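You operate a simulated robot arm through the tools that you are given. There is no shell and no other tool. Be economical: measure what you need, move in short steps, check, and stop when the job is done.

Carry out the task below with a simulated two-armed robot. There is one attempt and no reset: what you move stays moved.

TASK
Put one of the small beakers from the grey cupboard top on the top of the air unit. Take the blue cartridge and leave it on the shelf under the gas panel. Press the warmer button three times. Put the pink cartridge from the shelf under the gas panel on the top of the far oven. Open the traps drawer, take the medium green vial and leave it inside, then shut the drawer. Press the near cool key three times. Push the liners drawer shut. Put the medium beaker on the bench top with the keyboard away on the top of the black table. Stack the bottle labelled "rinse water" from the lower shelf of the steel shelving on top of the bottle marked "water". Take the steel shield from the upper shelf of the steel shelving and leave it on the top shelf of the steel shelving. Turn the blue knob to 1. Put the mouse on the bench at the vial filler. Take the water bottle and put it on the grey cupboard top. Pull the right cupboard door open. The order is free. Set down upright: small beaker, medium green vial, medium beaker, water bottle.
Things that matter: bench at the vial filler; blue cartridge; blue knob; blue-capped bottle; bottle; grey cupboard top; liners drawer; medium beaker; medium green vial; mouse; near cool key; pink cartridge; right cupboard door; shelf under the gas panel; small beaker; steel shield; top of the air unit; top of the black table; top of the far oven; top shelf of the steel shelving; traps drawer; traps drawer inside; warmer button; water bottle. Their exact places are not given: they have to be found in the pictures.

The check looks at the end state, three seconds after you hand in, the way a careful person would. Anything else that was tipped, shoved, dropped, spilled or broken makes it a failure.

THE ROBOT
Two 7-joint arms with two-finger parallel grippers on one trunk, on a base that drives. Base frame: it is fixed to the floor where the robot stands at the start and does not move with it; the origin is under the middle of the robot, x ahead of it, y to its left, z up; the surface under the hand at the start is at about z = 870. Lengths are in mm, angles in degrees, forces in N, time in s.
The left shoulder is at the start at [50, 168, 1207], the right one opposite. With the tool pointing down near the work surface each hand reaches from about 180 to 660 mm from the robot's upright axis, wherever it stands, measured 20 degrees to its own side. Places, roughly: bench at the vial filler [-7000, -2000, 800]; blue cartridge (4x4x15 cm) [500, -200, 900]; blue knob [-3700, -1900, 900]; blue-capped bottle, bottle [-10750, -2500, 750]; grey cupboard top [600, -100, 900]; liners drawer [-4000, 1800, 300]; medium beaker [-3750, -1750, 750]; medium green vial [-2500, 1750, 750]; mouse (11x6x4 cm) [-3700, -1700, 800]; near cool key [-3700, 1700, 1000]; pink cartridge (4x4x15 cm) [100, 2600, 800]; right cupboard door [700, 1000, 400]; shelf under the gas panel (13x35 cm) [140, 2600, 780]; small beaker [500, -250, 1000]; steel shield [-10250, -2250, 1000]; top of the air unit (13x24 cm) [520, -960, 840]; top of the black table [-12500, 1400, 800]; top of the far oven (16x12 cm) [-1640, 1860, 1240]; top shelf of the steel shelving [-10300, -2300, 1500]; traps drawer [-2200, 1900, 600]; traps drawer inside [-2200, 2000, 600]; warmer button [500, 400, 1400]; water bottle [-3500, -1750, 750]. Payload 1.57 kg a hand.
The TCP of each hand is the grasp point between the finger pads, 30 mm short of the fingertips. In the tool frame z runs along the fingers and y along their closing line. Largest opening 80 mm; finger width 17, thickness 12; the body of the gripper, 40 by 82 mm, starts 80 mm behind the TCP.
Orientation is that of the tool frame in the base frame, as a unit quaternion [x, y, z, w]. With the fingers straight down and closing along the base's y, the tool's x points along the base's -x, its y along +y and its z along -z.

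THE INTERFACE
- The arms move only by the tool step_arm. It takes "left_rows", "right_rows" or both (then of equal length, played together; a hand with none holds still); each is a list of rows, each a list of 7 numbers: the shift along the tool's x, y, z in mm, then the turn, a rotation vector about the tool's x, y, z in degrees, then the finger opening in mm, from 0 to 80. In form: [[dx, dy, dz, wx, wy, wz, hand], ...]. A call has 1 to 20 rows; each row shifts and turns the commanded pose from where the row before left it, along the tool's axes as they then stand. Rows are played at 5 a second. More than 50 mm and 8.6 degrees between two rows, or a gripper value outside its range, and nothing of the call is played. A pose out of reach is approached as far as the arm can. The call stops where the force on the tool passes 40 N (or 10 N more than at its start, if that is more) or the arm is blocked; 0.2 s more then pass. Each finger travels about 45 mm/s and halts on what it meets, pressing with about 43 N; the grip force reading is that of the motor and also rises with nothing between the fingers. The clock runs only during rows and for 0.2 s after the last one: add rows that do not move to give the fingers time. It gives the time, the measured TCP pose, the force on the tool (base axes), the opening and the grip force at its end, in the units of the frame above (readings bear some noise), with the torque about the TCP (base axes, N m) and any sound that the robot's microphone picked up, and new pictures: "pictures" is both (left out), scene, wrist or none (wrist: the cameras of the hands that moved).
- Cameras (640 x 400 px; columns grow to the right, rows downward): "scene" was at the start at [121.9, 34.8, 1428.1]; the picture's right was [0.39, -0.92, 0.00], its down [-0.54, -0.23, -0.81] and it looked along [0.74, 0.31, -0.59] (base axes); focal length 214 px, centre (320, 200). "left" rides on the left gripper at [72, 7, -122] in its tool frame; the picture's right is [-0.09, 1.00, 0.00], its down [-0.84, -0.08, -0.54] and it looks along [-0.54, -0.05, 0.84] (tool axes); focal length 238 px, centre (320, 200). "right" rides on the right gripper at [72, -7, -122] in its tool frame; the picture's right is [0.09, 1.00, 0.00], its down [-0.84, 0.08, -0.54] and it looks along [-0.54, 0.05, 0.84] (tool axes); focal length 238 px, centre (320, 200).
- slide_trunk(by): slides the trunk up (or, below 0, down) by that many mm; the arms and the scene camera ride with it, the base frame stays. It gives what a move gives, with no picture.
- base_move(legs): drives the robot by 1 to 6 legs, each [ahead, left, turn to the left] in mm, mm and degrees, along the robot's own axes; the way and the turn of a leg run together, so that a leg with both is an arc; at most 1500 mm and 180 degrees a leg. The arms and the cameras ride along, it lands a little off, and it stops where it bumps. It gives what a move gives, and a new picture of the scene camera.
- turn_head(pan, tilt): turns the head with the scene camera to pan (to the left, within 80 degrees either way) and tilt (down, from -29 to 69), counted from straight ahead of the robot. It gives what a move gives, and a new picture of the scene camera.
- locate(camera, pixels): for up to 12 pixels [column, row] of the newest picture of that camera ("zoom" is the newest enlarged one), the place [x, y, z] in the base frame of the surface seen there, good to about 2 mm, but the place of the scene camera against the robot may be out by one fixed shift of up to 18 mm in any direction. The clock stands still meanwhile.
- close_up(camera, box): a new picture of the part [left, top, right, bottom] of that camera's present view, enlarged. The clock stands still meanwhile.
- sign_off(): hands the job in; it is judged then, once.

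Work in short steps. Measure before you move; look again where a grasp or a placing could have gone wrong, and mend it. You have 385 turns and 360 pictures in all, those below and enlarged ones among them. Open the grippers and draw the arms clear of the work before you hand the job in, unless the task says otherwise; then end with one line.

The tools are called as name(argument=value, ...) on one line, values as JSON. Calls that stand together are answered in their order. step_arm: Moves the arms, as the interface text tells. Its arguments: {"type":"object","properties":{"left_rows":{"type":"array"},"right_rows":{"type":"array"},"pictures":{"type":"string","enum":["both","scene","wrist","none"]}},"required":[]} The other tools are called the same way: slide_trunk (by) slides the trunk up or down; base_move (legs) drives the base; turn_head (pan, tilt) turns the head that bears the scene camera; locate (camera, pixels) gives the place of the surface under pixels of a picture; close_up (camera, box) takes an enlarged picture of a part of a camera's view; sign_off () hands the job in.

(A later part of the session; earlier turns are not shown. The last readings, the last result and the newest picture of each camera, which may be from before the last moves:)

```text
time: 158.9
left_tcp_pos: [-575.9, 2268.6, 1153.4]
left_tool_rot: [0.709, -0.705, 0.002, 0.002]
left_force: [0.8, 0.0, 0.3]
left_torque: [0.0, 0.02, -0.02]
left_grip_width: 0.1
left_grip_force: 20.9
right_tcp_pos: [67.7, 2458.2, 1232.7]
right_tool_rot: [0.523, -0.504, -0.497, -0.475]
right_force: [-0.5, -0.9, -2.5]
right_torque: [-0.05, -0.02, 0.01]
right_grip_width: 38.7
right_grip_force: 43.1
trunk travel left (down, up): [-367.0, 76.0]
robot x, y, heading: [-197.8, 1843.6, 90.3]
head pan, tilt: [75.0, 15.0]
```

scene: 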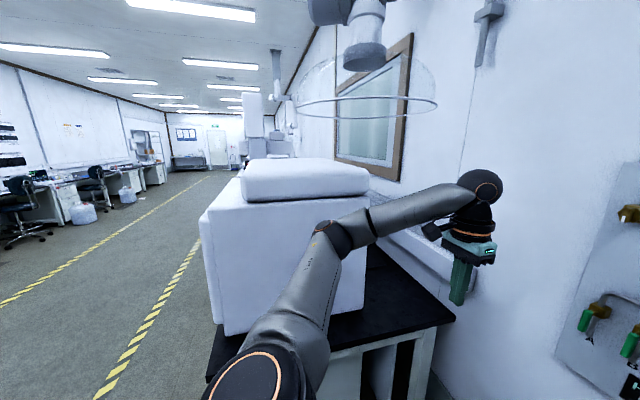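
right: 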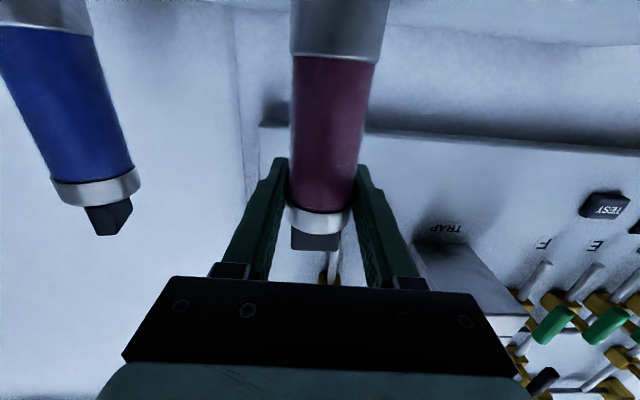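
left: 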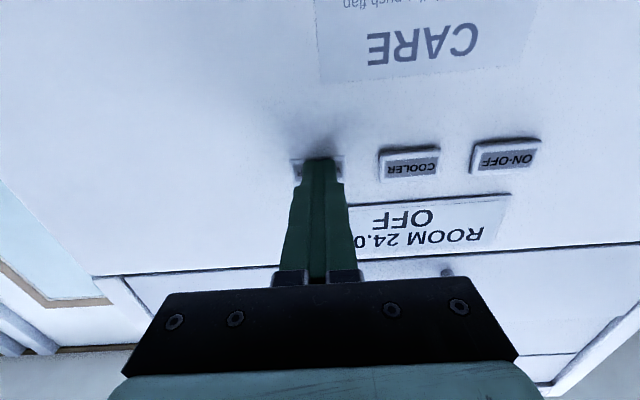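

I back to y≈800 then go left to x≈-1450 to face the ovens at a distance.

base_move(legs=[[-1060, 0, 0], [0, 1300, 0]])

turn_head(pan=0, tilt=15)

```text
time: 175.6
left_tcp_pos: [-1875.8, 1227.0, 1153.6]
left_tool_rot: [-0.705, 0.709, -0.001, -0.002]
left_force: [-0.3, 0.2, -0.4]
left_torque: [-0.02, 0.0, -0.01]
left_grip_width: 0.1
left_grip_force: 21.6
right_tcp_pos: [-1230.0, 1409.8, 1233.4]
right_tool_rot: [0.52, -0.508, -0.494, -0.477]
right_force: [0.5, 1.3, -2.2]
right_torque: [-0.01, -0.02, -0.01]
right_grip_width: 38.6
right_grip_force: 43.0
trunk travel left (down, up): [-367.0, 76.0]
robot x, y, heading: [-1498.4, 797.2, 89.6]
head pan, tilt: [75.0, 15.0]
```

scene: 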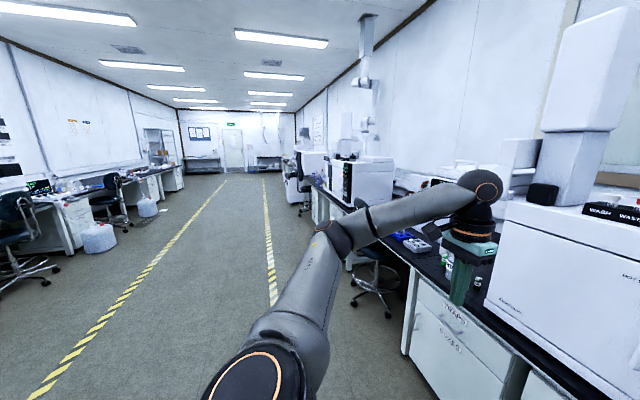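

```text
time: 177.0
left_tcp_pos: [-1876.5, 1226.9, 1153.5]
left_tool_rot: [-0.705, 0.709, -0.002, -0.002]
left_force: [-0.4, -0.1, 0.4]
left_torque: [0.01, -0.01, 0.0]
left_grip_width: 0.0
left_grip_force: 21.3
right_tcp_pos: [-1229.6, 1410.3, 1233.8]
right_tool_rot: [0.52, -0.508, -0.494, -0.478]
right_force: [-1.1, -0.6, -2.4]
right_torque: [0.01, 0.04, -0.01]
right_grip_width: 39.1
right_grip_force: 42.8
trunk travel left (down, up): [-367.0, 76.0]
robot x, y, heading: [-1503.9, 796.5, 89.8]
head pan, tilt: [0.0, 15.0]
```

scene: 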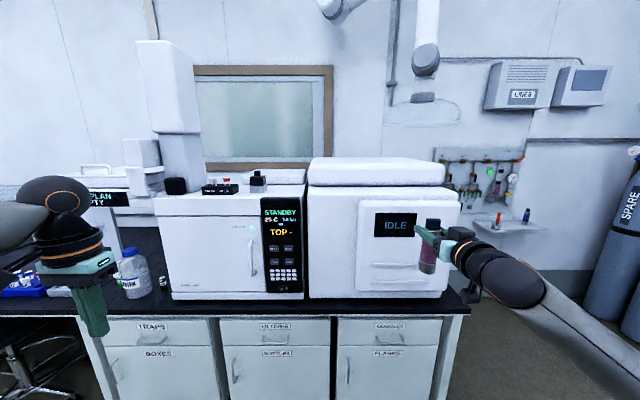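

I locate the oven tops and surrounding features.

locate(camera="scene", pixels=[[275, 196], [230, 195], [200, 200], [285, 180], [258, 180], [380, 170], [155, 328], [240, 250], [180, 195], [220, 188]])

close_up(camera="scene", box=[130, 140, 330, 300])

```text
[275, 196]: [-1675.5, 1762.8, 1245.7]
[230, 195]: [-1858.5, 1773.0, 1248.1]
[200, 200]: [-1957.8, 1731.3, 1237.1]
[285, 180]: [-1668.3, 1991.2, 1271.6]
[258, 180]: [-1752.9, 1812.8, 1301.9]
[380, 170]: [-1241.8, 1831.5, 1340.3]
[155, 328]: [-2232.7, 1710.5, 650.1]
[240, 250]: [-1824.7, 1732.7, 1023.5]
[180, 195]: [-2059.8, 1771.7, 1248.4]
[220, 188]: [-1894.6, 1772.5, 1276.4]
```

```text
2.50 times, centred on (230, 220) of scene
```

zoom: 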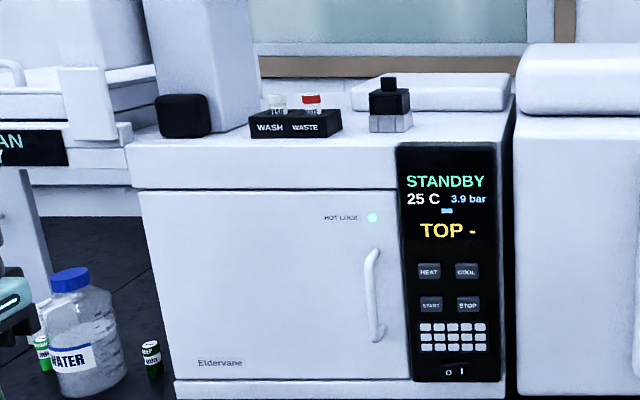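

Target is the clear patch right of the inlet block at about [-1645,1850]. I check obstacles on the left near the left hand, and the oven's right edge.

locate(camera="scene", pixels=[[300, 197], [303, 185], [107, 198], [100, 170], [120, 230], [150, 175], [60, 265], [130, 275], [312, 170], [262, 192], [280, 187]])

turn_head(pan=35, tilt=15)

```text
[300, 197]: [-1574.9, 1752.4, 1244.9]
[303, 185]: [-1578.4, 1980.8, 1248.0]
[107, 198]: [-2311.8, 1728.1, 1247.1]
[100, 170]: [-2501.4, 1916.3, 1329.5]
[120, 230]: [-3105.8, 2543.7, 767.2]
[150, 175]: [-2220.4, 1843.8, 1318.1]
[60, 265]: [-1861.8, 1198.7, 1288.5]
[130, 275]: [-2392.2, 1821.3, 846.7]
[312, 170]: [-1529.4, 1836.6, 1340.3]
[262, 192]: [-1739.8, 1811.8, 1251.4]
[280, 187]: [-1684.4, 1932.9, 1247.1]
```

```text
time: 178.0
left_tcp_pos: [-1875.6, 1226.1, 1154.8]
left_tool_rot: [-0.705, 0.709, -0.002, -0.001]
left_force: [1.3, 0.2, -1.1]
left_torque: [0.03, 0.03, -0.01]
left_grip_width: 0.0
left_grip_force: 21.2
right_tcp_pos: [-1229.4, 1409.6, 1234.0]
right_tool_rot: [0.52, -0.507, -0.494, -0.478]
right_force: [0.4, 0.1, -2.0]
right_torque: [-0.01, -0.02, -0.01]
right_grip_width: 38.7
right_grip_force: 42.7
trunk travel left (down, up): [-367.0, 76.0]
robot x, y, heading: [-1500.3, 798.1, 89.8]
head pan, tilt: [35.0, 15.0]
```

scene: 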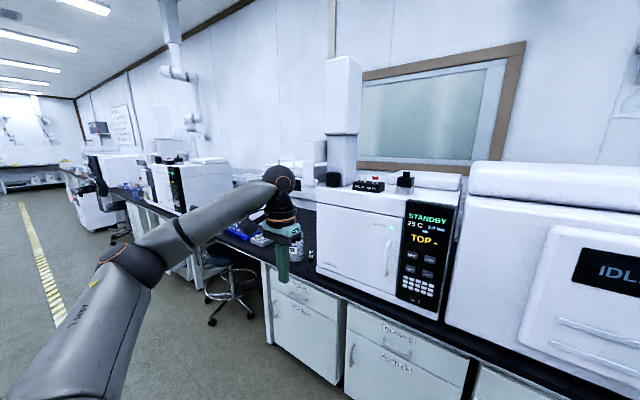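

A tray/sign at [-2312,1728] would be near the left hand, so I pull the left hand back 180 mm; also raise the right hand 35 mm and the trunk 74 mm.

step_arm(left_rows=[[45, 0, 0, 0, 0, 0, 0], [45, 0, 0, 0, 0, 0, 0], [45, 0, 0, 0, 0, 0, 0], [45, 0, 0, 0, 0, 0, 0]], right_rows=[[-10, 0, 0, 0, 0, 0, 26], [-10, 0, 0, 0, 0, 0, 26], [-10, 0, 0, 0, 0, 0, 26], [-10, 0, 0, 0, 0, 0, 26]], pictures="none")

slide_trunk(by=75)

base_move(legs=[[0, 413, 0.2], [300, 0, 0]])

turn_head(pan=-20, tilt=20)

```text
time: 179.0
left_tcp_pos: [-1859.4, 1061.6, 1150.0]
left_tool_rot: [-0.705, 0.709, -0.002, -0.003]
left_force: [0.4, 0.4, 0.3]
left_torque: [0.03, 0.04, 0.01]
left_grip_width: 0.1
left_grip_force: 21.3
left hand out of reach, approached as far as the arm can: row 4
right_tcp_pos: [-1227.4, 1410.8, 1273.8]
right_tool_rot: [0.519, -0.508, -0.494, -0.478]
right_force: [-0.2, -1.2, -2.6]
right_torque: [-0.02, -0.02, 0.02]
right_grip_width: 38.6
right_grip_force: 43.0
trunk travel left (down, up): [-367.0, 76.0]
robot x, y, heading: [-1504.2, 794.1, 89.8]
head pan, tilt: [35.0, 15.0]
```

```text
time: 180.2
left_tcp_pos: [-1861.3, 1063.7, 1226.2]
left_tool_rot: [-0.705, 0.709, -0.002, -0.003]
left_force: [-0.1, 0.1, 0.3]
left_torque: [0.0, -0.02, -0.02]
left_grip_width: 0.0
left_grip_force: 21.4
right_tcp_pos: [-1228.0, 1413.4, 1347.4]
right_tool_rot: [0.52, -0.507, -0.494, -0.477]
right_force: [-0.4, -0.2, -2.7]
right_torque: [0.02, 0.0, 0.02]
right_grip_width: 38.5
right_grip_force: 43.5
trunk travel left (down, up): [-442.0, 1.0]
robot x, y, heading: [-1502.4, 796.9, 89.8]
head pan, tilt: [35.0, 15.0]
```

```text
time: 185.9
left_tcp_pos: [-2275.6, 1354.3, 1225.4]
left_tool_rot: [-0.706, 0.708, -0.002, -0.002]
left_force: [0.2, 0.3, -0.5]
left_torque: [-0.04, -0.01, -0.02]
left_grip_width: 0.0
left_grip_force: 21.3
right_tcp_pos: [-1646.7, 1706.7, 1348.1]
right_tool_rot: [0.521, -0.506, -0.495, -0.476]
right_force: [-0.4, 0.6, -1.8]
right_torque: [0.02, -0.02, -0.02]
right_grip_width: 38.3
right_grip_force: 42.7
trunk travel left (down, up): [-442.0, 1.0]
robot x, y, heading: [-1917.8, 1089.3, 90.2]
head pan, tilt: [35.0, 15.0]
```

scene: 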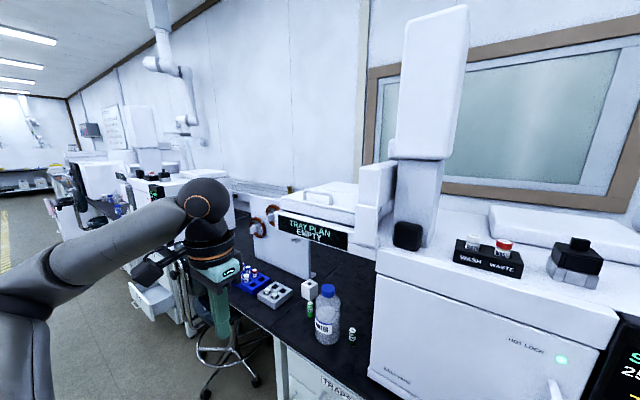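

```text
time: 187.2
left_tcp_pos: [-2276.8, 1354.2, 1224.9]
left_tool_rot: [-0.706, 0.708, -0.002, -0.001]
left_force: [0.1, 0.4, -0.2]
left_torque: [0.01, -0.01, 0.0]
left_grip_width: 0.0
left_grip_force: 21.5
right_tcp_pos: [-1646.2, 1705.3, 1347.9]
right_tool_rot: [0.52, -0.507, -0.495, -0.477]
right_force: [0.2, -0.1, -2.7]
right_torque: [-0.02, 0.0, -0.03]
right_grip_width: 38.6
right_grip_force: 42.9
trunk travel left (down, up): [-442.0, 1.0]
robot x, y, heading: [-1914.4, 1089.3, 89.9]
head pan, tilt: [-20.0, 20.0]
```

scene: 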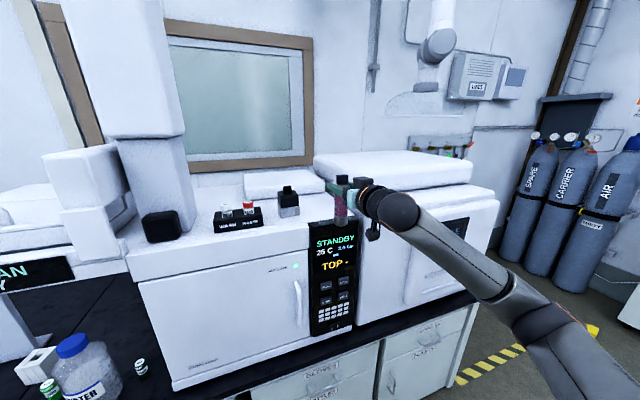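

Bottom of the cartridge is ~15 mm above the oven top. I drive forward 140 mm and check.

base_move(legs=[[142, 0, 0]])

step_arm(right_rows=[[3, 0, 0, 0, 0, 0, 26], [0, 0, 0, 0, 0, 0, 26]], pictures="wrist")

```text
time: 188.5
left_tcp_pos: [-2278.6, 1494.6, 1224.6]
left_tool_rot: [0.707, -0.707, 0.002, 0.002]
left_force: [-0.7, 0.6, -0.2]
left_torque: [0.0, 0.0, 0.01]
left_grip_width: 0.1
left_grip_force: 21.1
right_tcp_pos: [-1647.7, 1846.1, 1348.1]
right_tool_rot: [0.521, -0.506, -0.496, -0.477]
right_force: [-0.6, 0.6, -1.4]
right_torque: [0.02, 0.01, 0.01]
right_grip_width: 38.5
right_grip_force: 43.2
trunk travel left (down, up): [-442.0, 1.0]
robot x, y, heading: [-1920.6, 1226.4, 90.1]
head pan, tilt: [-20.0, 20.0]
```

scene: 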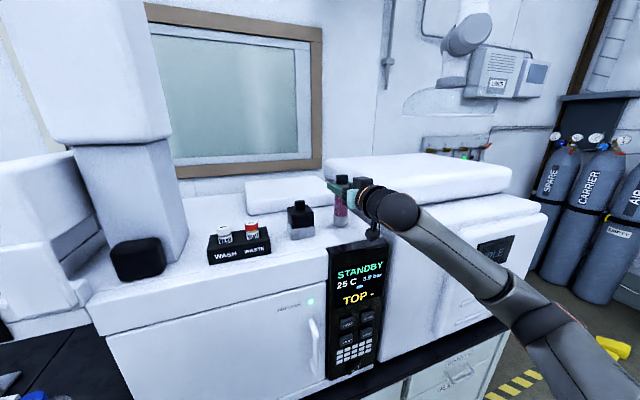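

```text
time: 189.1
left_tcp_pos: [-2277.9, 1493.0, 1225.2]
left_tool_rot: [0.707, -0.707, 0.002, 0.002]
left_force: [-0.6, 0.1, 1.1]
left_torque: [0.02, -0.02, -0.01]
left_grip_width: 0.1
left_grip_force: 21.7
right_tcp_pos: [-1648.7, 1846.1, 1344.7]
right_tool_rot: [0.521, -0.506, -0.496, -0.476]
right_force: [-0.1, 0.4, -1.9]
right_torque: [0.0, 0.0, -0.02]
right_grip_width: 38.6
right_grip_force: 43.2
trunk travel left (down, up): [-442.0, 1.0]
robot x, y, heading: [-1918.2, 1232.3, 90.2]
head pan, tilt: [-20.0, 20.0]
```

right: 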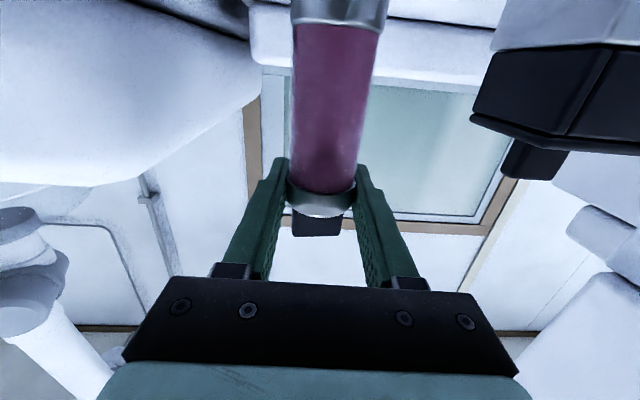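

Position fine. I lower by the trunk in small amounts watching the force.

slide_trunk(by=-8)

step_arm(right_rows=[[2, 0, 0, 0, 0, 0, 26], [2, 0, 0, 0, 0, 0, 26], [0, 0, 0, 0, 0, 0, 26]], pictures="none")

```text
time: 189.7
left_tcp_pos: [-2278.6, 1490.7, 1217.7]
left_tool_rot: [0.708, -0.706, 0.001, 0.001]
left_force: [0.2, -0.6, -0.4]
left_torque: [0.01, -0.03, 0.01]
left_grip_width: 0.0
left_grip_force: 21.5
right_tcp_pos: [-1648.9, 1843.5, 1342.4]
right_tool_rot: [0.519, -0.502, -0.499, -0.479]
right_force: [1.8, 4.4, 14.7]
right_torque: [0.34, -0.28, 0.09]
right_grip_width: 38.7
right_grip_force: 43.2
trunk travel left (down, up): [-434.0, 9.0]
robot x, y, heading: [-1915.1, 1233.3, 90.2]
head pan, tilt: [-20.0, 20.0]
```

```text
time: 190.5
left_tcp_pos: [-2279.3, 1490.6, 1218.3]
left_tool_rot: [0.708, -0.706, 0.001, 0.0]
left_force: [-0.2, -0.4, 0.6]
left_torque: [0.01, -0.04, -0.02]
left_grip_width: 0.2
left_grip_force: 21.5
right_tcp_pos: [-1648.2, 1843.4, 1340.7]
right_tool_rot: [0.517, -0.503, -0.499, -0.481]
right_force: [3.2, 3.0, 25.1]
right_torque: [-0.06, -0.65, 0.03]
right_grip_width: 38.1
right_grip_force: 43.3
trunk travel left (down, up): [-434.0, 9.0]
robot x, y, heading: [-1916.9, 1229.8, 90.4]
head pan, tilt: [-20.0, 20.0]
```

Contact with 25 N; I relieve 3 mm, then open.

step_arm(right_rows=[[-3, 0, 0, 0, 0, 0, 26], [0, 0, 0, 0, 0, 0, 26], [0, 0, 0, 0, 0, 0, 45], [0, 0, 0, 0, 0, 0, 62], [0, 0, 0, 0, 0, 0, 62]], pictures="both")

```text
time: 191.7
left_tcp_pos: [-2278.2, 1493.9, 1216.8]
left_tool_rot: [0.708, -0.706, 0.001, 0.0]
left_force: [-0.2, -0.6, 0.2]
left_torque: [0.0, -0.02, -0.01]
left_grip_width: 0.3
left_grip_force: 20.9
right_tcp_pos: [-1648.6, 1845.6, 1335.6]
right_tool_rot: [0.521, -0.506, -0.495, -0.476]
right_force: [0.2, 0.7, 0.3]
right_torque: [0.01, 0.0, 0.0]
right_grip_width: 62.0
right_grip_force: 0.1
trunk travel left (down, up): [-434.0, 9.0]
robot x, y, heading: [-1919.9, 1225.9, 90.0]
head pan, tilt: [-20.0, 20.0]
```

scene: 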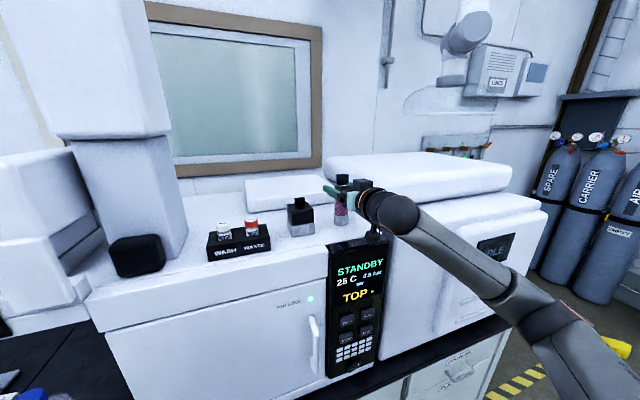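
right: 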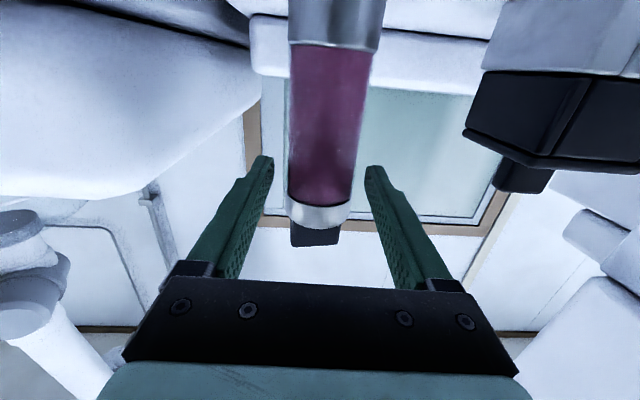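

Pink stands on the oven. I back out 350 mm and look at the traps drawer and vials.

base_move(legs=[[-350, 0, 0]])

turn_head(pan=20, tilt=30)

```text
time: 194.0
left_tcp_pos: [-2277.5, 1139.1, 1216.6]
left_tool_rot: [0.708, -0.706, 0.001, 0.002]
left_force: [-0.4, 0.4, 0.4]
left_torque: [-0.02, -0.01, -0.04]
left_grip_width: 0.0
left_grip_force: 21.3
right_tcp_pos: [-1648.4, 1492.6, 1335.4]
right_tool_rot: [0.521, -0.505, -0.496, -0.477]
right_force: [-0.1, -0.2, 0.8]
right_torque: [0.0, -0.03, 0.0]
right_grip_width: 62.1
right_grip_force: 0.0
trunk travel left (down, up): [-434.0, 9.0]
robot x, y, heading: [-1916.2, 877.6, 90.4]
head pan, tilt: [-20.0, 20.0]
```

scene: 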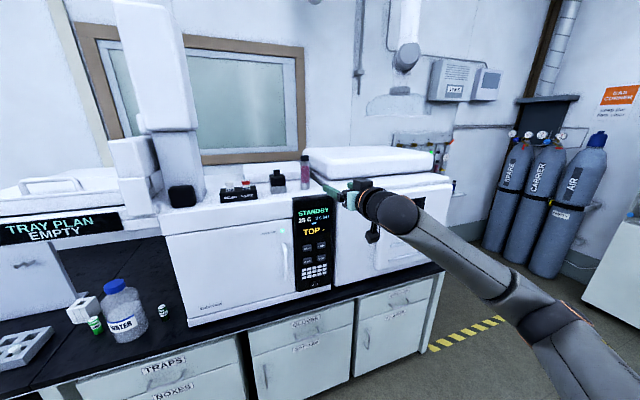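

```text
time: 195.0
left_tcp_pos: [-2276.6, 1141.1, 1217.0]
left_tool_rot: [0.708, -0.706, 0.001, 0.001]
left_force: [0.2, 0.4, 0.2]
left_torque: [0.02, -0.02, 0.03]
left_grip_width: 0.1
left_grip_force: 21.2
right_tcp_pos: [-1647.5, 1493.4, 1336.0]
right_tool_rot: [0.523, -0.504, -0.497, -0.474]
right_force: [1.8, 0.4, -0.6]
right_torque: [-0.01, -0.06, 0.01]
right_grip_width: 62.0
right_grip_force: 0.0
trunk travel left (down, up): [-434.0, 9.0]
robot x, y, heading: [-1914.1, 880.8, 89.9]
head pan, tilt: [20.0, 30.0]
```

scene: 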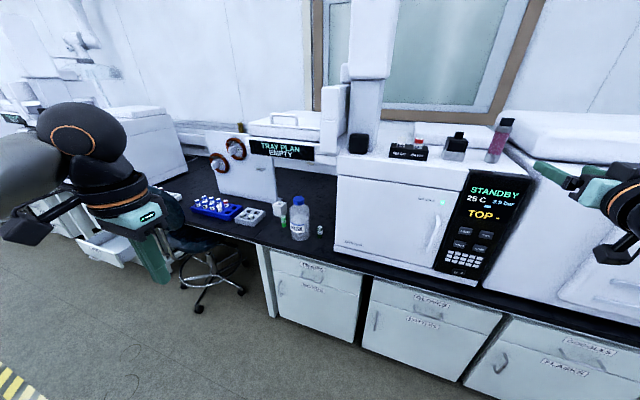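

I enlarge the drawer and vial area.

close_up(camera="scene", box=[180, 180, 380, 320])

```text
2.86 times, centred on (280, 250) of scene
```

zoom: 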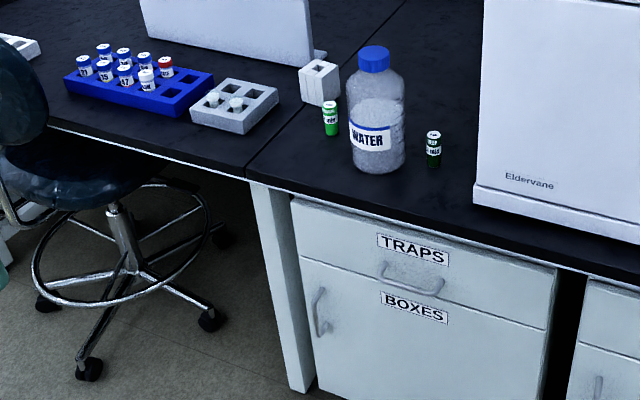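

locate(camera="zoom", pixels=[[330, 118], [433, 155], [375, 150], [412, 268], [405, 285], [383, 268], [443, 278], [235, 105], [320, 85], [300, 240], [550, 300]])

close_up(camera="scene", box=[180, 180, 340, 260])

```text
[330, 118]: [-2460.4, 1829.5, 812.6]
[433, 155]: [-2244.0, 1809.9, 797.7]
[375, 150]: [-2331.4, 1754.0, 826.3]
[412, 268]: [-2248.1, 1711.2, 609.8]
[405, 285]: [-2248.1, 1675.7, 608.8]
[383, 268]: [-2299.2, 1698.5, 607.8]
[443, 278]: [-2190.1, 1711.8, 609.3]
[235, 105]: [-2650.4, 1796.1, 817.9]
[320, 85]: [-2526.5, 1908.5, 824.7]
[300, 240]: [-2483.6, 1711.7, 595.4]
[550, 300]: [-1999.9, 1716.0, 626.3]
```

```text
4.00 times, centred on (260, 220) of scene
```

zoom: 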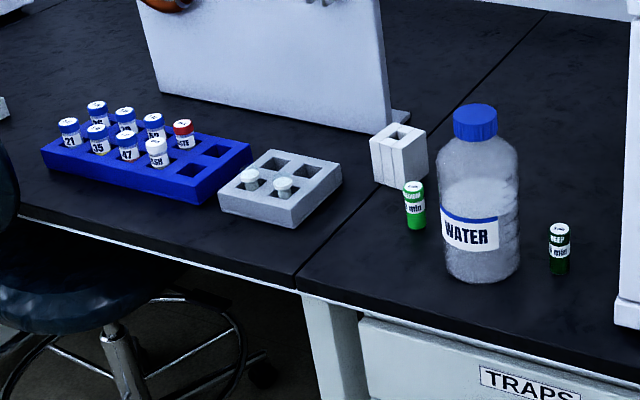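

I read the labels with a stronger enlargement.

close_up(camera="scene", box=[276, 222, 292, 242])

close_up(camera="scene", box=[308, 232, 330, 252])

```text
16.00 times, centred on (284, 232) of scene
```

zoom: 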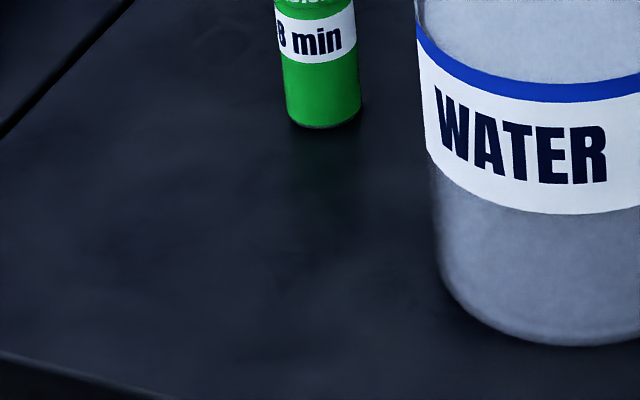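

```text
16.00 times, centred on (319, 242) of scene
```

zoom: 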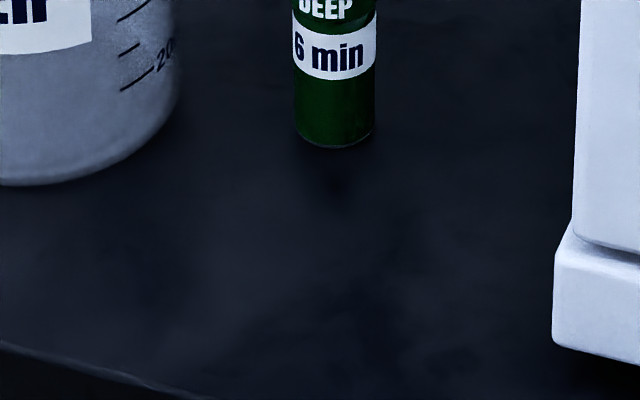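

close_up(camera="scene", box=[274, 212, 290, 230])

turn_head(pan=50, tilt=20)

```text
16.00 times, centred on (282, 221) of scene
```

zoom: 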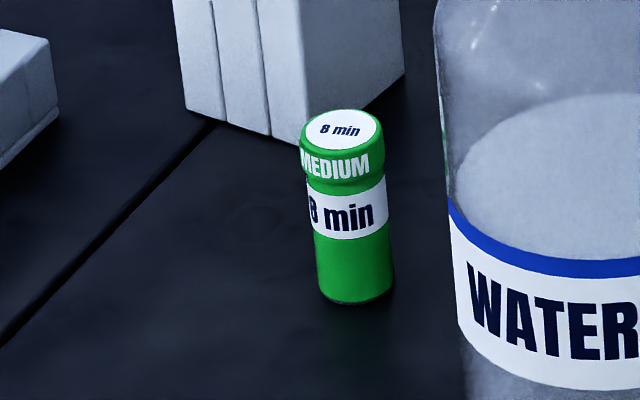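

```text
time: 196.0
left_tcp_pos: [-2276.5, 1140.1, 1217.7]
left_tool_rot: [0.709, -0.705, 0.002, 0.002]
left_force: [0.0, -0.7, 0.2]
left_torque: [-0.02, -0.01, 0.04]
left_grip_width: 0.1
left_grip_force: 21.0
right_tcp_pos: [-1648.6, 1493.2, 1336.1]
right_tool_rot: [0.522, -0.505, -0.496, -0.476]
right_force: [-0.2, 0.8, -0.3]
right_torque: [0.01, 0.05, 0.0]
right_grip_width: 62.2
right_grip_force: 0.0
trunk travel left (down, up): [-434.0, 9.0]
robot x, y, heading: [-1916.3, 877.5, 90.2]
head pan, tilt: [50.0, 20.0]
```

scene: 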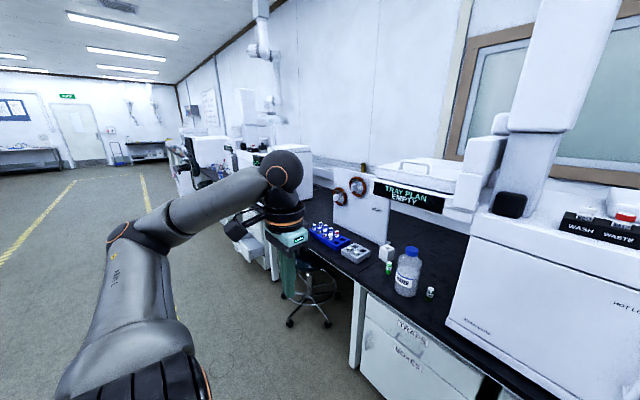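

The vial labelled MEDIUM is at about [-2460,1830]. The sampler tray overhangs that area; I measure its underside and surroundings.

close_up(camera="scene", box=[300, 140, 520, 300])

locate(camera="scene", pixels=[[376, 195], [442, 211], [376, 182], [365, 210], [390, 240], [335, 215], [450, 212], [470, 205], [388, 268], [407, 250], [385, 252], [355, 250]])

```text
2.50 times, centred on (410, 220) of scene
```

zoom: 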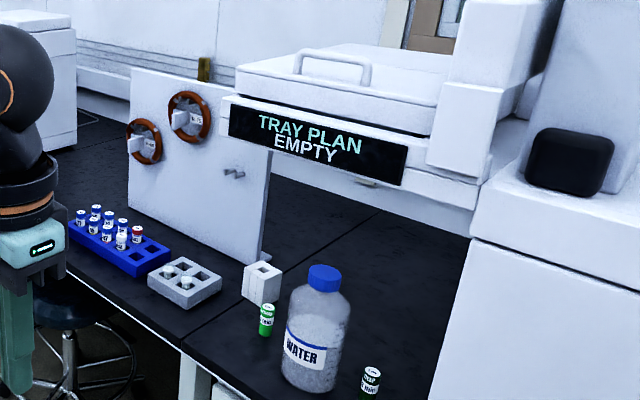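

```text
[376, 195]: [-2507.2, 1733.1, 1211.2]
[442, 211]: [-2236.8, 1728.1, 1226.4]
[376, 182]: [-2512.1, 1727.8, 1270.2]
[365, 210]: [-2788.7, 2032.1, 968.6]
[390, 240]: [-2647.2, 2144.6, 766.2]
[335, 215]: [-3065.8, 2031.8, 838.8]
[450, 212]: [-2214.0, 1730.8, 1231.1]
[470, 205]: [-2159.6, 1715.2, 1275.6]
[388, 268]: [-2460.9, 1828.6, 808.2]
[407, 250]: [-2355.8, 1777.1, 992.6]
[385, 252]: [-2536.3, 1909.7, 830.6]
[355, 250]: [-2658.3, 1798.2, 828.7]
```

Bench top is ~754 true, tray underside ~1193, bottle top ~980: reachable under the tray with a low trunk. First I fold the right hand down and back.

step_arm(right_rows=[[0, 0, -30, 0, 8.2, 0, 62], [0, 0, -20, 0, 8.2, 0, 62], [0, 0, 0, 0, 8.2, 0, 62], [0, 0, 0, 0, 8.2, 0, 62], [0, 0, 0, 0, 8.2, 0, 62], [0, 0, 0, 0, 8.2, 0, 62], [0, 0, 0, 0, 8.2, 0, 62], [0, 0, 0, 0, 8.2, 0, 62], [0, 0, 0, 0, 8.2, 0, 62], [0, 0, 0, 0, 8.2, 0, 62], [0, 0, 0, 0, 7.5, 0, 62], [40, 0, 20, 0, 0, 0, 62], [40, 0, 20, 0, 0, 0, 62], [40, 0, 20, 0, 0, 0, 62], [40, 0, 20, 0, 0, 0, 62], [40, 0, 20, 0, 0, 0, 62]], pictures="none")

slide_trunk(by=-265)

```text
time: 199.4
left_tcp_pos: [-2277.2, 1138.5, 1218.5]
left_tool_rot: [0.709, -0.706, 0.001, 0.001]
left_force: [-0.3, 0.2, 0.2]
left_torque: [0.01, 0.04, -0.02]
left_grip_width: 0.1
left_grip_force: 21.3
right_tcp_pos: [-1645.7, 1218.3, 1234.6]
right_tool_rot: [0.719, -0.695, 0.014, 0.017]
right_force: [-0.7, -0.6, -0.4]
right_torque: [0.0, -0.02, 0.04]
right_grip_width: 61.7
right_grip_force: 0.0
right hand out of reach, approached as far as the arm can: row 11
trunk travel left (down, up): [-434.0, 9.0]
robot x, y, heading: [-1915.1, 876.4, 90.1]
head pan, tilt: [50.0, 20.0]
```

```text
time: 202.1
left_tcp_pos: [-2277.9, 1139.1, 952.7]
left_tool_rot: [0.708, -0.706, 0.001, 0.001]
left_force: [-0.8, -0.4, -0.4]
left_torque: [0.0, -0.04, 0.01]
left_grip_width: 0.0
left_grip_force: 21.2
right_tcp_pos: [-1646.7, 1217.7, 967.4]
right_tool_rot: [0.72, -0.694, 0.014, 0.018]
right_force: [1.0, -0.2, 0.7]
right_torque: [0.02, -0.03, 0.0]
right_grip_width: 62.0
right_grip_force: 0.1
trunk travel left (down, up): [-169.0, 274.0]
robot x, y, heading: [-1914.3, 875.0, 90.3]
head pan, tilt: [50.0, 20.0]
```

Now drive left 245 and forward 330 mm, opening the left hand to view the vial.

base_move(legs=[[0, 245, 0], [330, 0, 0]])

step_arm(left_rows=[[-45, 0, 0, 0, 0, 0, 50], [-45, 0, 0, 0, 0, 0, 50], [-45, 0, 0, 0, 0, 0, 50]], pictures="wrist")

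```text
time: 206.6
left_tcp_pos: [-2521.8, 1469.1, 952.8]
left_tool_rot: [0.709, -0.705, 0.002, 0.002]
left_force: [-0.8, 0.1, 0.1]
left_torque: [0.03, -0.02, -0.01]
left_grip_width: 0.2
left_grip_force: 21.1
right_tcp_pos: [-1889.6, 1550.6, 968.3]
right_tool_rot: [0.721, -0.693, 0.015, 0.017]
right_force: [0.5, 0.1, 0.6]
right_torque: [0.0, 0.04, -0.02]
right_grip_width: 62.1
right_grip_force: 0.0
trunk travel left (down, up): [-169.0, 274.0]
robot x, y, heading: [-2158.7, 1200.7, 90.6]
head pan, tilt: [50.0, 20.0]
```

scene: 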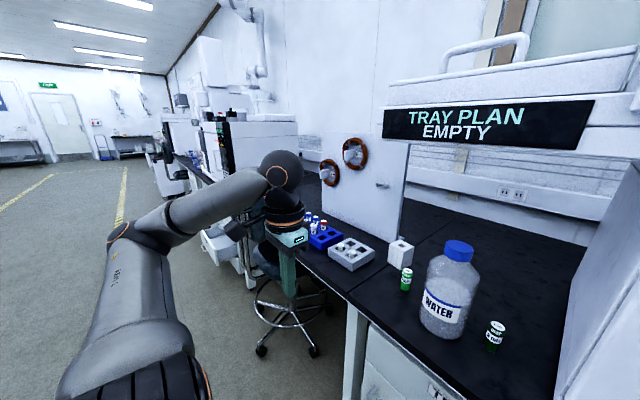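

```text
time: 207.4
left_tcp_pos: [-2520.9, 1605.4, 953.1]
left_tool_rot: [0.709, -0.705, 0.001, 0.001]
left_force: [0.6, -0.4, -0.1]
left_torque: [-0.01, -0.02, -0.01]
left_grip_width: 50.1
left_grip_force: 0.0
right_tcp_pos: [-1889.2, 1550.0, 968.7]
right_tool_rot: [0.721, -0.693, 0.015, 0.017]
right_force: [-0.3, 0.0, -0.8]
right_torque: [-0.02, 0.02, -0.02]
right_grip_width: 62.2
right_grip_force: 0.1
trunk travel left (down, up): [-169.0, 274.0]
robot x, y, heading: [-2159.4, 1205.4, 90.5]
head pan, tilt: [50.0, 20.0]
```

left: 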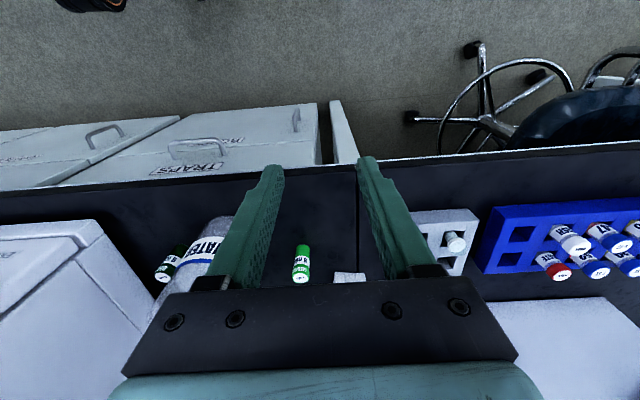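

I locate the vial (301,265), its foot (303,250), the drawer handle (195,145), and the bench surface.

locate(camera="left", pixels=[[301, 262], [300, 278], [303, 248], [310, 200], [195, 142], [172, 150], [222, 143], [350, 275], [295, 180], [215, 240], [440, 220]])

```text
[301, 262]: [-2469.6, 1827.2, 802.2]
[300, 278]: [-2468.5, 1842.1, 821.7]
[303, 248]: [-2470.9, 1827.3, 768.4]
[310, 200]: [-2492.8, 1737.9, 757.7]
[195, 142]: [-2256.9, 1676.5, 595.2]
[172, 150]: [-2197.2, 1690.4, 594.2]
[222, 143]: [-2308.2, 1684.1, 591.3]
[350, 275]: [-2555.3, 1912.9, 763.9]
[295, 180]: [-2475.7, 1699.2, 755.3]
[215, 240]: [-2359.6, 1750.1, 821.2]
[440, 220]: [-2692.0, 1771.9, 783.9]
```

Vial axis ≈[-2469,1839], z 757-822. I drive forward 90 mm, then position above it.

base_move(legs=[[90, 0, -0.4]])

step_arm(left_rows=[[-30, -26, 0, 0, 0, 0, 50], [-30, -26, 0, 0, 0, 0, 50], [-40, 0, 10, 0, 0, 0, 50], [-40, 0, 20, 0, 0, 0, 50], [0, 0, 30, 0, 0, 0, 50], [0, 0, 0, 0, 0, 0, 50]], pictures="both")

```text
time: 208.5
left_tcp_pos: [-2518.9, 1696.6, 953.3]
left_tool_rot: [-0.707, 0.707, -0.001, -0.002]
left_force: [-0.1, 0.5, 0.1]
left_torque: [-0.01, 0.02, 0.0]
left_grip_width: 49.9
left_grip_force: 0.0
right_tcp_pos: [-1887.7, 1638.1, 968.7]
right_tool_rot: [0.719, -0.694, 0.016, 0.018]
right_force: [0.0, 0.4, 0.3]
right_torque: [0.02, -0.02, 0.0]
right_grip_width: 61.6
right_grip_force: 0.1
trunk travel left (down, up): [-169.0, 274.0]
robot x, y, heading: [-2157.3, 1294.9, 90.2]
head pan, tilt: [50.0, 20.0]
```

scene: 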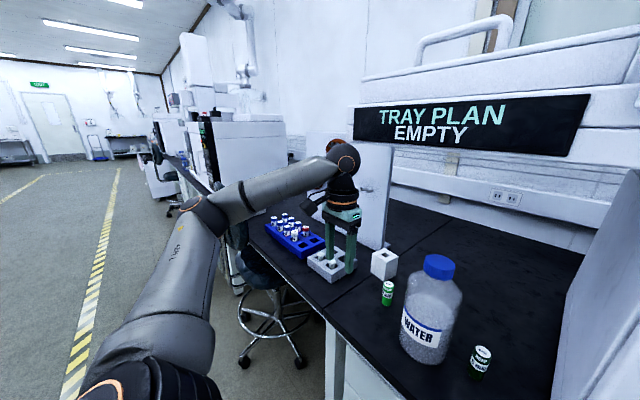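

```text
time: 209.9
left_tcp_pos: [-2468.0, 1836.1, 893.0]
left_tool_rot: [0.707, -0.707, 0.001, 0.002]
left_force: [0.3, 0.2, -0.8]
left_torque: [0.02, 0.0, -0.03]
left_grip_width: 50.0
left_grip_force: 0.0
right_tcp_pos: [-1888.1, 1637.8, 969.2]
right_tool_rot: [0.719, -0.695, 0.015, 0.018]
right_force: [0.0, 0.3, -0.9]
right_torque: [0.0, 0.01, 0.01]
right_grip_width: 62.0
right_grip_force: 0.1
trunk travel left (down, up): [-169.0, 274.0]
robot x, y, heading: [-2161.9, 1297.4, 90.2]
head pan, tilt: [50.0, 20.0]
```

scene: 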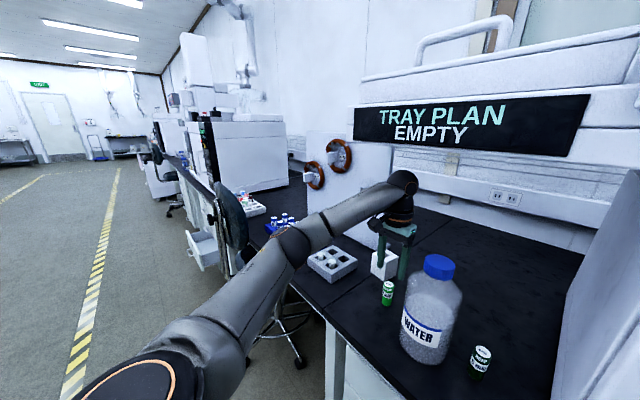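
left: 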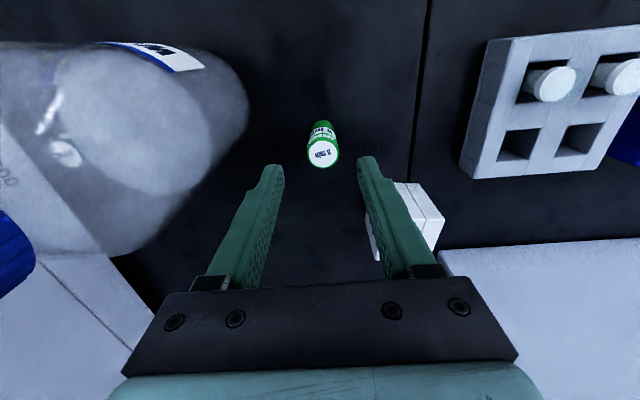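

Aligned. I descend to z≈800 and grip the vial.

step_arm(left_rows=[[0, 0, 40, 0, 0, 0, 50], [0, 0, 35, 0, 0, 0, 50], [0, 0, 17, 0, 0, 0, 50], [0, 0, 0, 0, 0, 0, 50], [0, 0, 0, 0, 0, 0, 30], [0, 0, 0, 0, 0, 0, 14], [0, 0, 0, 0, 0, 0, 14], [0, 0, 0, 0, 0, 0, 14]], pictures="wrist")

```text
time: 211.7
left_tcp_pos: [-2466.0, 1835.8, 800.4]
left_tool_rot: [0.707, -0.707, 0.001, 0.001]
left_force: [-0.8, 0.0, 0.0]
left_torque: [-0.03, 0.02, -0.03]
left_grip_width: 26.1
left_grip_force: 36.3
right_tcp_pos: [-1886.8, 1638.9, 968.0]
right_tool_rot: [0.719, -0.694, 0.015, 0.017]
right_force: [0.2, 0.5, 0.0]
right_torque: [0.01, 0.01, 0.01]
right_grip_width: 62.1
right_grip_force: 0.0
trunk travel left (down, up): [-169.0, 274.0]
robot x, y, heading: [-2159.8, 1301.7, 90.2]
head pan, tilt: [50.0, 20.0]
```

left: 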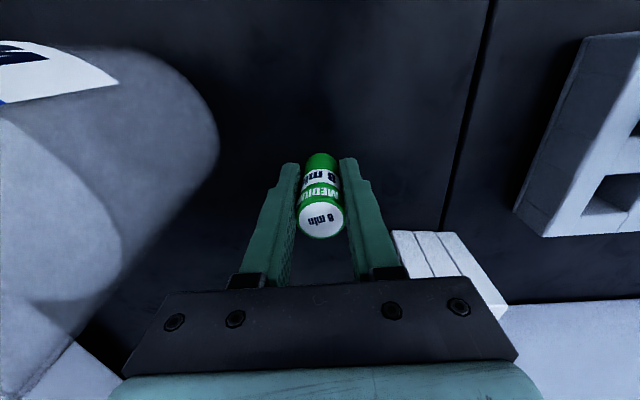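

Vial gripped (26 mm). I lift and retract; then measure the stool position.

step_arm(left_rows=[[0, 0, -40, 0, 0, 0, 14], [0, 0, -40, 0, 0, 0, 14], [10, 0, -40, 0, 0, 0, 14], [45, 0, 0, 0, 0, 0, 14], [45, 0, 0, 0, 0, 0, 14], [45, 0, 0, 0, 0, 0, 14], [45, 0, 0, 0, 0, 0, 14], [40, 0, 0, 0, 0, 0, 14]], pictures="none")

base_move(legs=[[-200, 0, 0]])

turn_head(pan=35, tilt=40)

```text
time: 213.5
left_tcp_pos: [-2463.9, 1605.8, 921.7]
left_tool_rot: [0.708, -0.707, 0.001, 0.002]
left_force: [-0.2, 0.6, 0.2]
left_torque: [0.01, 0.02, -0.01]
left_grip_width: 26.0
left_grip_force: 36.5
right_tcp_pos: [-1888.2, 1636.4, 968.6]
right_tool_rot: [0.719, -0.695, 0.015, 0.017]
right_force: [0.8, -0.3, 0.1]
right_torque: [0.0, -0.01, -0.01]
right_grip_width: 61.8
right_grip_force: 0.1
trunk travel left (down, up): [-169.0, 274.0]
robot x, y, heading: [-2158.9, 1295.4, 90.1]
head pan, tilt: [50.0, 20.0]
```

```text
time: 215.1
left_tcp_pos: [-2465.2, 1406.1, 921.6]
left_tool_rot: [0.707, -0.707, 0.001, 0.001]
left_force: [0.4, -0.4, -0.9]
left_torque: [0.01, -0.01, 0.0]
left_grip_width: 25.9
left_grip_force: 36.7
right_tcp_pos: [-1888.6, 1436.8, 968.0]
right_tool_rot: [0.719, -0.695, 0.014, 0.017]
right_force: [0.2, 0.0, -0.9]
right_torque: [-0.01, -0.01, 0.0]
right_grip_width: 62.1
right_grip_force: 0.0
trunk travel left (down, up): [-169.0, 274.0]
robot x, y, heading: [-2161.1, 1095.2, 90.1]
head pan, tilt: [50.0, 20.0]
```

scene: 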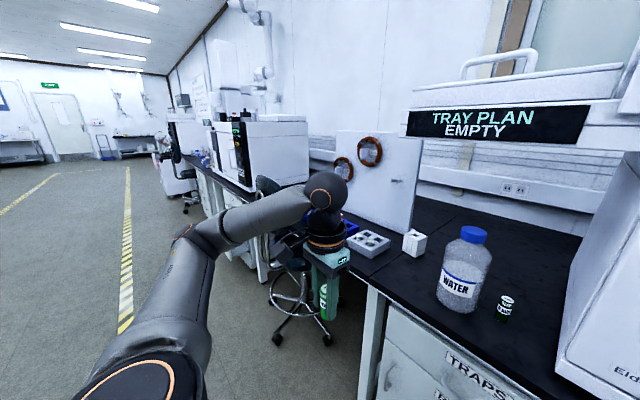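

```text
time: 215.9
left_tcp_pos: [-2464.9, 1405.2, 921.8]
left_tool_rot: [0.708, -0.706, 0.001, 0.001]
left_force: [-1.3, -0.8, -0.7]
left_torque: [0.0, 0.01, 0.0]
left_grip_width: 25.9
left_grip_force: 37.4
right_tcp_pos: [-1888.0, 1436.8, 968.9]
right_tool_rot: [0.718, -0.695, 0.014, 0.018]
right_force: [0.5, 0.1, -0.3]
right_torque: [0.01, 0.04, -0.02]
right_grip_width: 62.1
right_grip_force: 0.1
trunk travel left (down, up): [-169.0, 274.0]
robot x, y, heading: [-2158.5, 1095.0, 90.0]
head pan, tilt: [35.0, 40.0]
```

scene: 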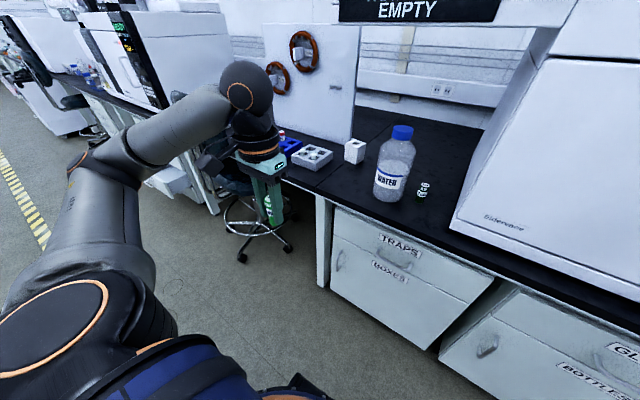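

locate(camera="scene", pixels=[[242, 258], [288, 247], [400, 258], [395, 248], [300, 215], [325, 290]])

```text
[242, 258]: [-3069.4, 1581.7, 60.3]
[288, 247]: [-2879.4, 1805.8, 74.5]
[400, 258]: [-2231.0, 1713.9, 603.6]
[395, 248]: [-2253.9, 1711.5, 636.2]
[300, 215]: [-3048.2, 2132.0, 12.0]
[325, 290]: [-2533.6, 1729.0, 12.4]
```

The stool is well clear. I yaw the right hand 90° and tilt it 35° forward so the fingers straddle the handle bar, and lower the trunk.

step_arm(right_rows=[[0, 0, 0, 0, 0, 8.2, 62], [0, 0, 0, 0, 0, 8.2, 62], [0, 0, 0, 0, 0, 8.2, 62], [0, 0, 0, 0, 0, 8.2, 62], [0, 0, 0, 0, 0, 8.2, 62], [0, 0, 0, 0, 0, 8.2, 62], [0, 0, 0, 0, 0, 8.2, 62], [0, 0, 0, 0, 0, 8.2, 62], [0, 0, 0, 0, 0, 8.2, 62], [0, 0, 0, 0, 0, 8.2, 62], [0, 0, 0, 0, 0, 8.0, 62], [0, 0, 0, -8.4, 0, 0, 50], [0, 0, 0, -8.4, 0, 0, 50], [0, 0, 0, -8.4, 0, 0, 50], [0, 0, 0, -8.4, 0, 0, 50]], pictures="none")

slide_trunk(by=-166)

```text
time: 219.1
left_tcp_pos: [-2465.0, 1405.6, 922.7]
left_tool_rot: [-0.707, 0.707, -0.002, -0.002]
left_force: [0.2, -0.1, -0.9]
left_torque: [0.01, 0.01, 0.01]
left_grip_width: 26.1
left_grip_force: 37.1
right_tcp_pos: [-1888.1, 1437.2, 968.1]
right_tool_rot: [-0.015, 0.963, 0.268, -0.007]
right_force: [0.0, -0.4, 0.2]
right_torque: [-0.01, 0.02, 0.0]
right_grip_width: 50.0
right_grip_force: 0.1
trunk travel left (down, up): [-169.0, 274.0]
robot x, y, heading: [-2158.1, 1098.3, 90.3]
head pan, tilt: [35.0, 40.0]
```

```text
time: 221.0
left_tcp_pos: [-2465.7, 1405.2, 755.3]
left_tool_rot: [0.708, -0.707, 0.001, 0.0]
left_force: [0.0, -0.5, -0.7]
left_torque: [0.0, -0.01, -0.05]
left_grip_width: 25.8
left_grip_force: 36.9
right_tcp_pos: [-1887.4, 1437.2, 802.8]
right_tool_rot: [-0.015, 0.963, 0.268, -0.006]
right_force: [-0.3, -0.1, -0.1]
right_torque: [-0.01, 0.0, -0.03]
right_grip_width: 49.9
right_grip_force: 0.1
trunk travel left (down, up): [-3.0, 440.0]
robot x, y, heading: [-2156.5, 1096.7, 89.9]
head pan, tilt: [35.0, 40.0]
```

I lower the right hand to z≈674, bring it 150 mm inward, and shift the base left 215 mm.

step_arm(right_rows=[[0, -22, 37, 0, 0, 0, 50], [0, -22, 37, 0, 0, 0, 50], [0, -22, 37, 0, 0, 0, 50], [30, 0, 0, 0, 0, 0, 50], [30, 0, 0, 0, 0, 0, 50], [30, 0, 0, 0, 0, 0, 50], [30, 0, 0, 0, 0, 0, 50], [30, 0, 0, 0, 0, 0, 50], [0, 0, 0, 0, 0, 0, 50]], pictures="none")

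base_move(legs=[[0, 215, 0]])

```text
time: 223.0
left_tcp_pos: [-2464.6, 1406.5, 755.4]
left_tool_rot: [-0.707, 0.708, -0.001, -0.002]
left_force: [-0.9, 0.5, -0.9]
left_torque: [-0.01, -0.01, 0.0]
left_grip_width: 26.0
left_grip_force: 36.8
right_tcp_pos: [-2032.3, 1468.1, 684.6]
right_tool_rot: [-0.016, 0.963, 0.267, -0.008]
right_force: [0.5, -0.1, 0.6]
right_torque: [-0.02, 0.02, -0.01]
right_grip_width: 49.8
right_grip_force: 0.1
right hand out of reach, approached as far as the arm can: row 1, 2, 3, 4
trunk travel left (down, up): [-3.0, 440.0]
robot x, y, heading: [-2161.3, 1099.3, 90.2]
head pan, tilt: [35.0, 40.0]
```

```text
time: 225.5
left_tcp_pos: [-2683.3, 1403.7, 755.9]
left_tool_rot: [0.708, -0.706, 0.002, 0.0]
left_force: [0.0, 1.0, -0.7]
left_torque: [0.01, 0.0, -0.01]
left_grip_width: 26.1
left_grip_force: 37.5
right_tcp_pos: [-2250.4, 1467.5, 685.9]
right_tool_rot: [-0.017, 0.963, 0.267, -0.007]
right_force: [0.7, -0.1, -0.4]
right_torque: [0.02, 0.04, 0.02]
right_grip_width: 49.9
right_grip_force: 0.0
trunk travel left (down, up): [-3.0, 440.0]
robot x, y, heading: [-2371.5, 1100.2, 90.0]
head pan, tilt: [35.0, 40.0]
```

scene: 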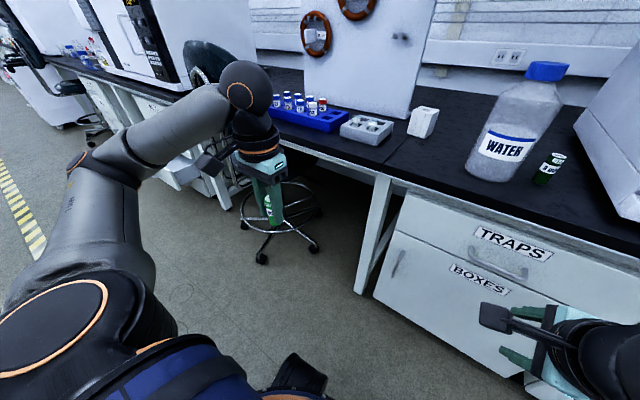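

Lined up at x≈-2250. I extend the right hand forward 90 mm and down 45 mm.

step_arm(right_rows=[[0, 38, 23, 0, 0, 0, 50], [0, 38, 23, 0, 0, 0, 50], [0, -12, 20, 0, 0, 0, 50], [0, -12, 20, 0, 0, 0, 50], [0, 0, 0, 0, 0, 0, 50]], pictures="wrist")

```text
time: 226.7
left_tcp_pos: [-2683.1, 1403.6, 755.8]
left_tool_rot: [0.709, -0.706, 0.002, 0.001]
left_force: [-0.7, -0.1, -0.2]
left_torque: [0.01, 0.01, -0.01]
left_grip_width: 26.0
left_grip_force: 36.7
right_tcp_pos: [-2254.6, 1556.3, 637.7]
right_tool_rot: [-0.017, 0.963, 0.267, -0.008]
right_force: [0.0, 0.2, -0.4]
right_torque: [-0.02, 0.0, 0.01]
right_grip_width: 50.0
right_grip_force: 0.0
trunk travel left (down, up): [-3.0, 440.0]
robot x, y, heading: [-2374.4, 1096.7, 90.2]
head pan, tilt: [35.0, 40.0]
```

right: 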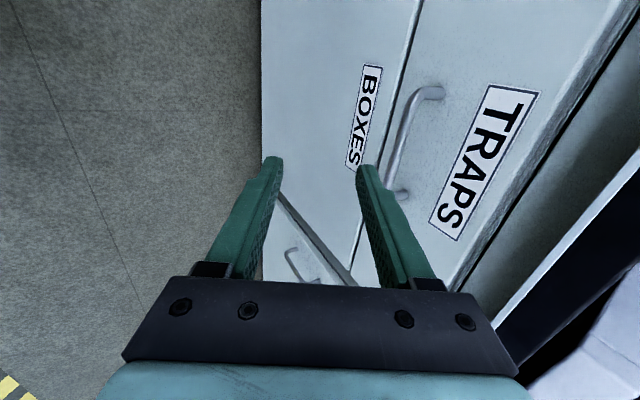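

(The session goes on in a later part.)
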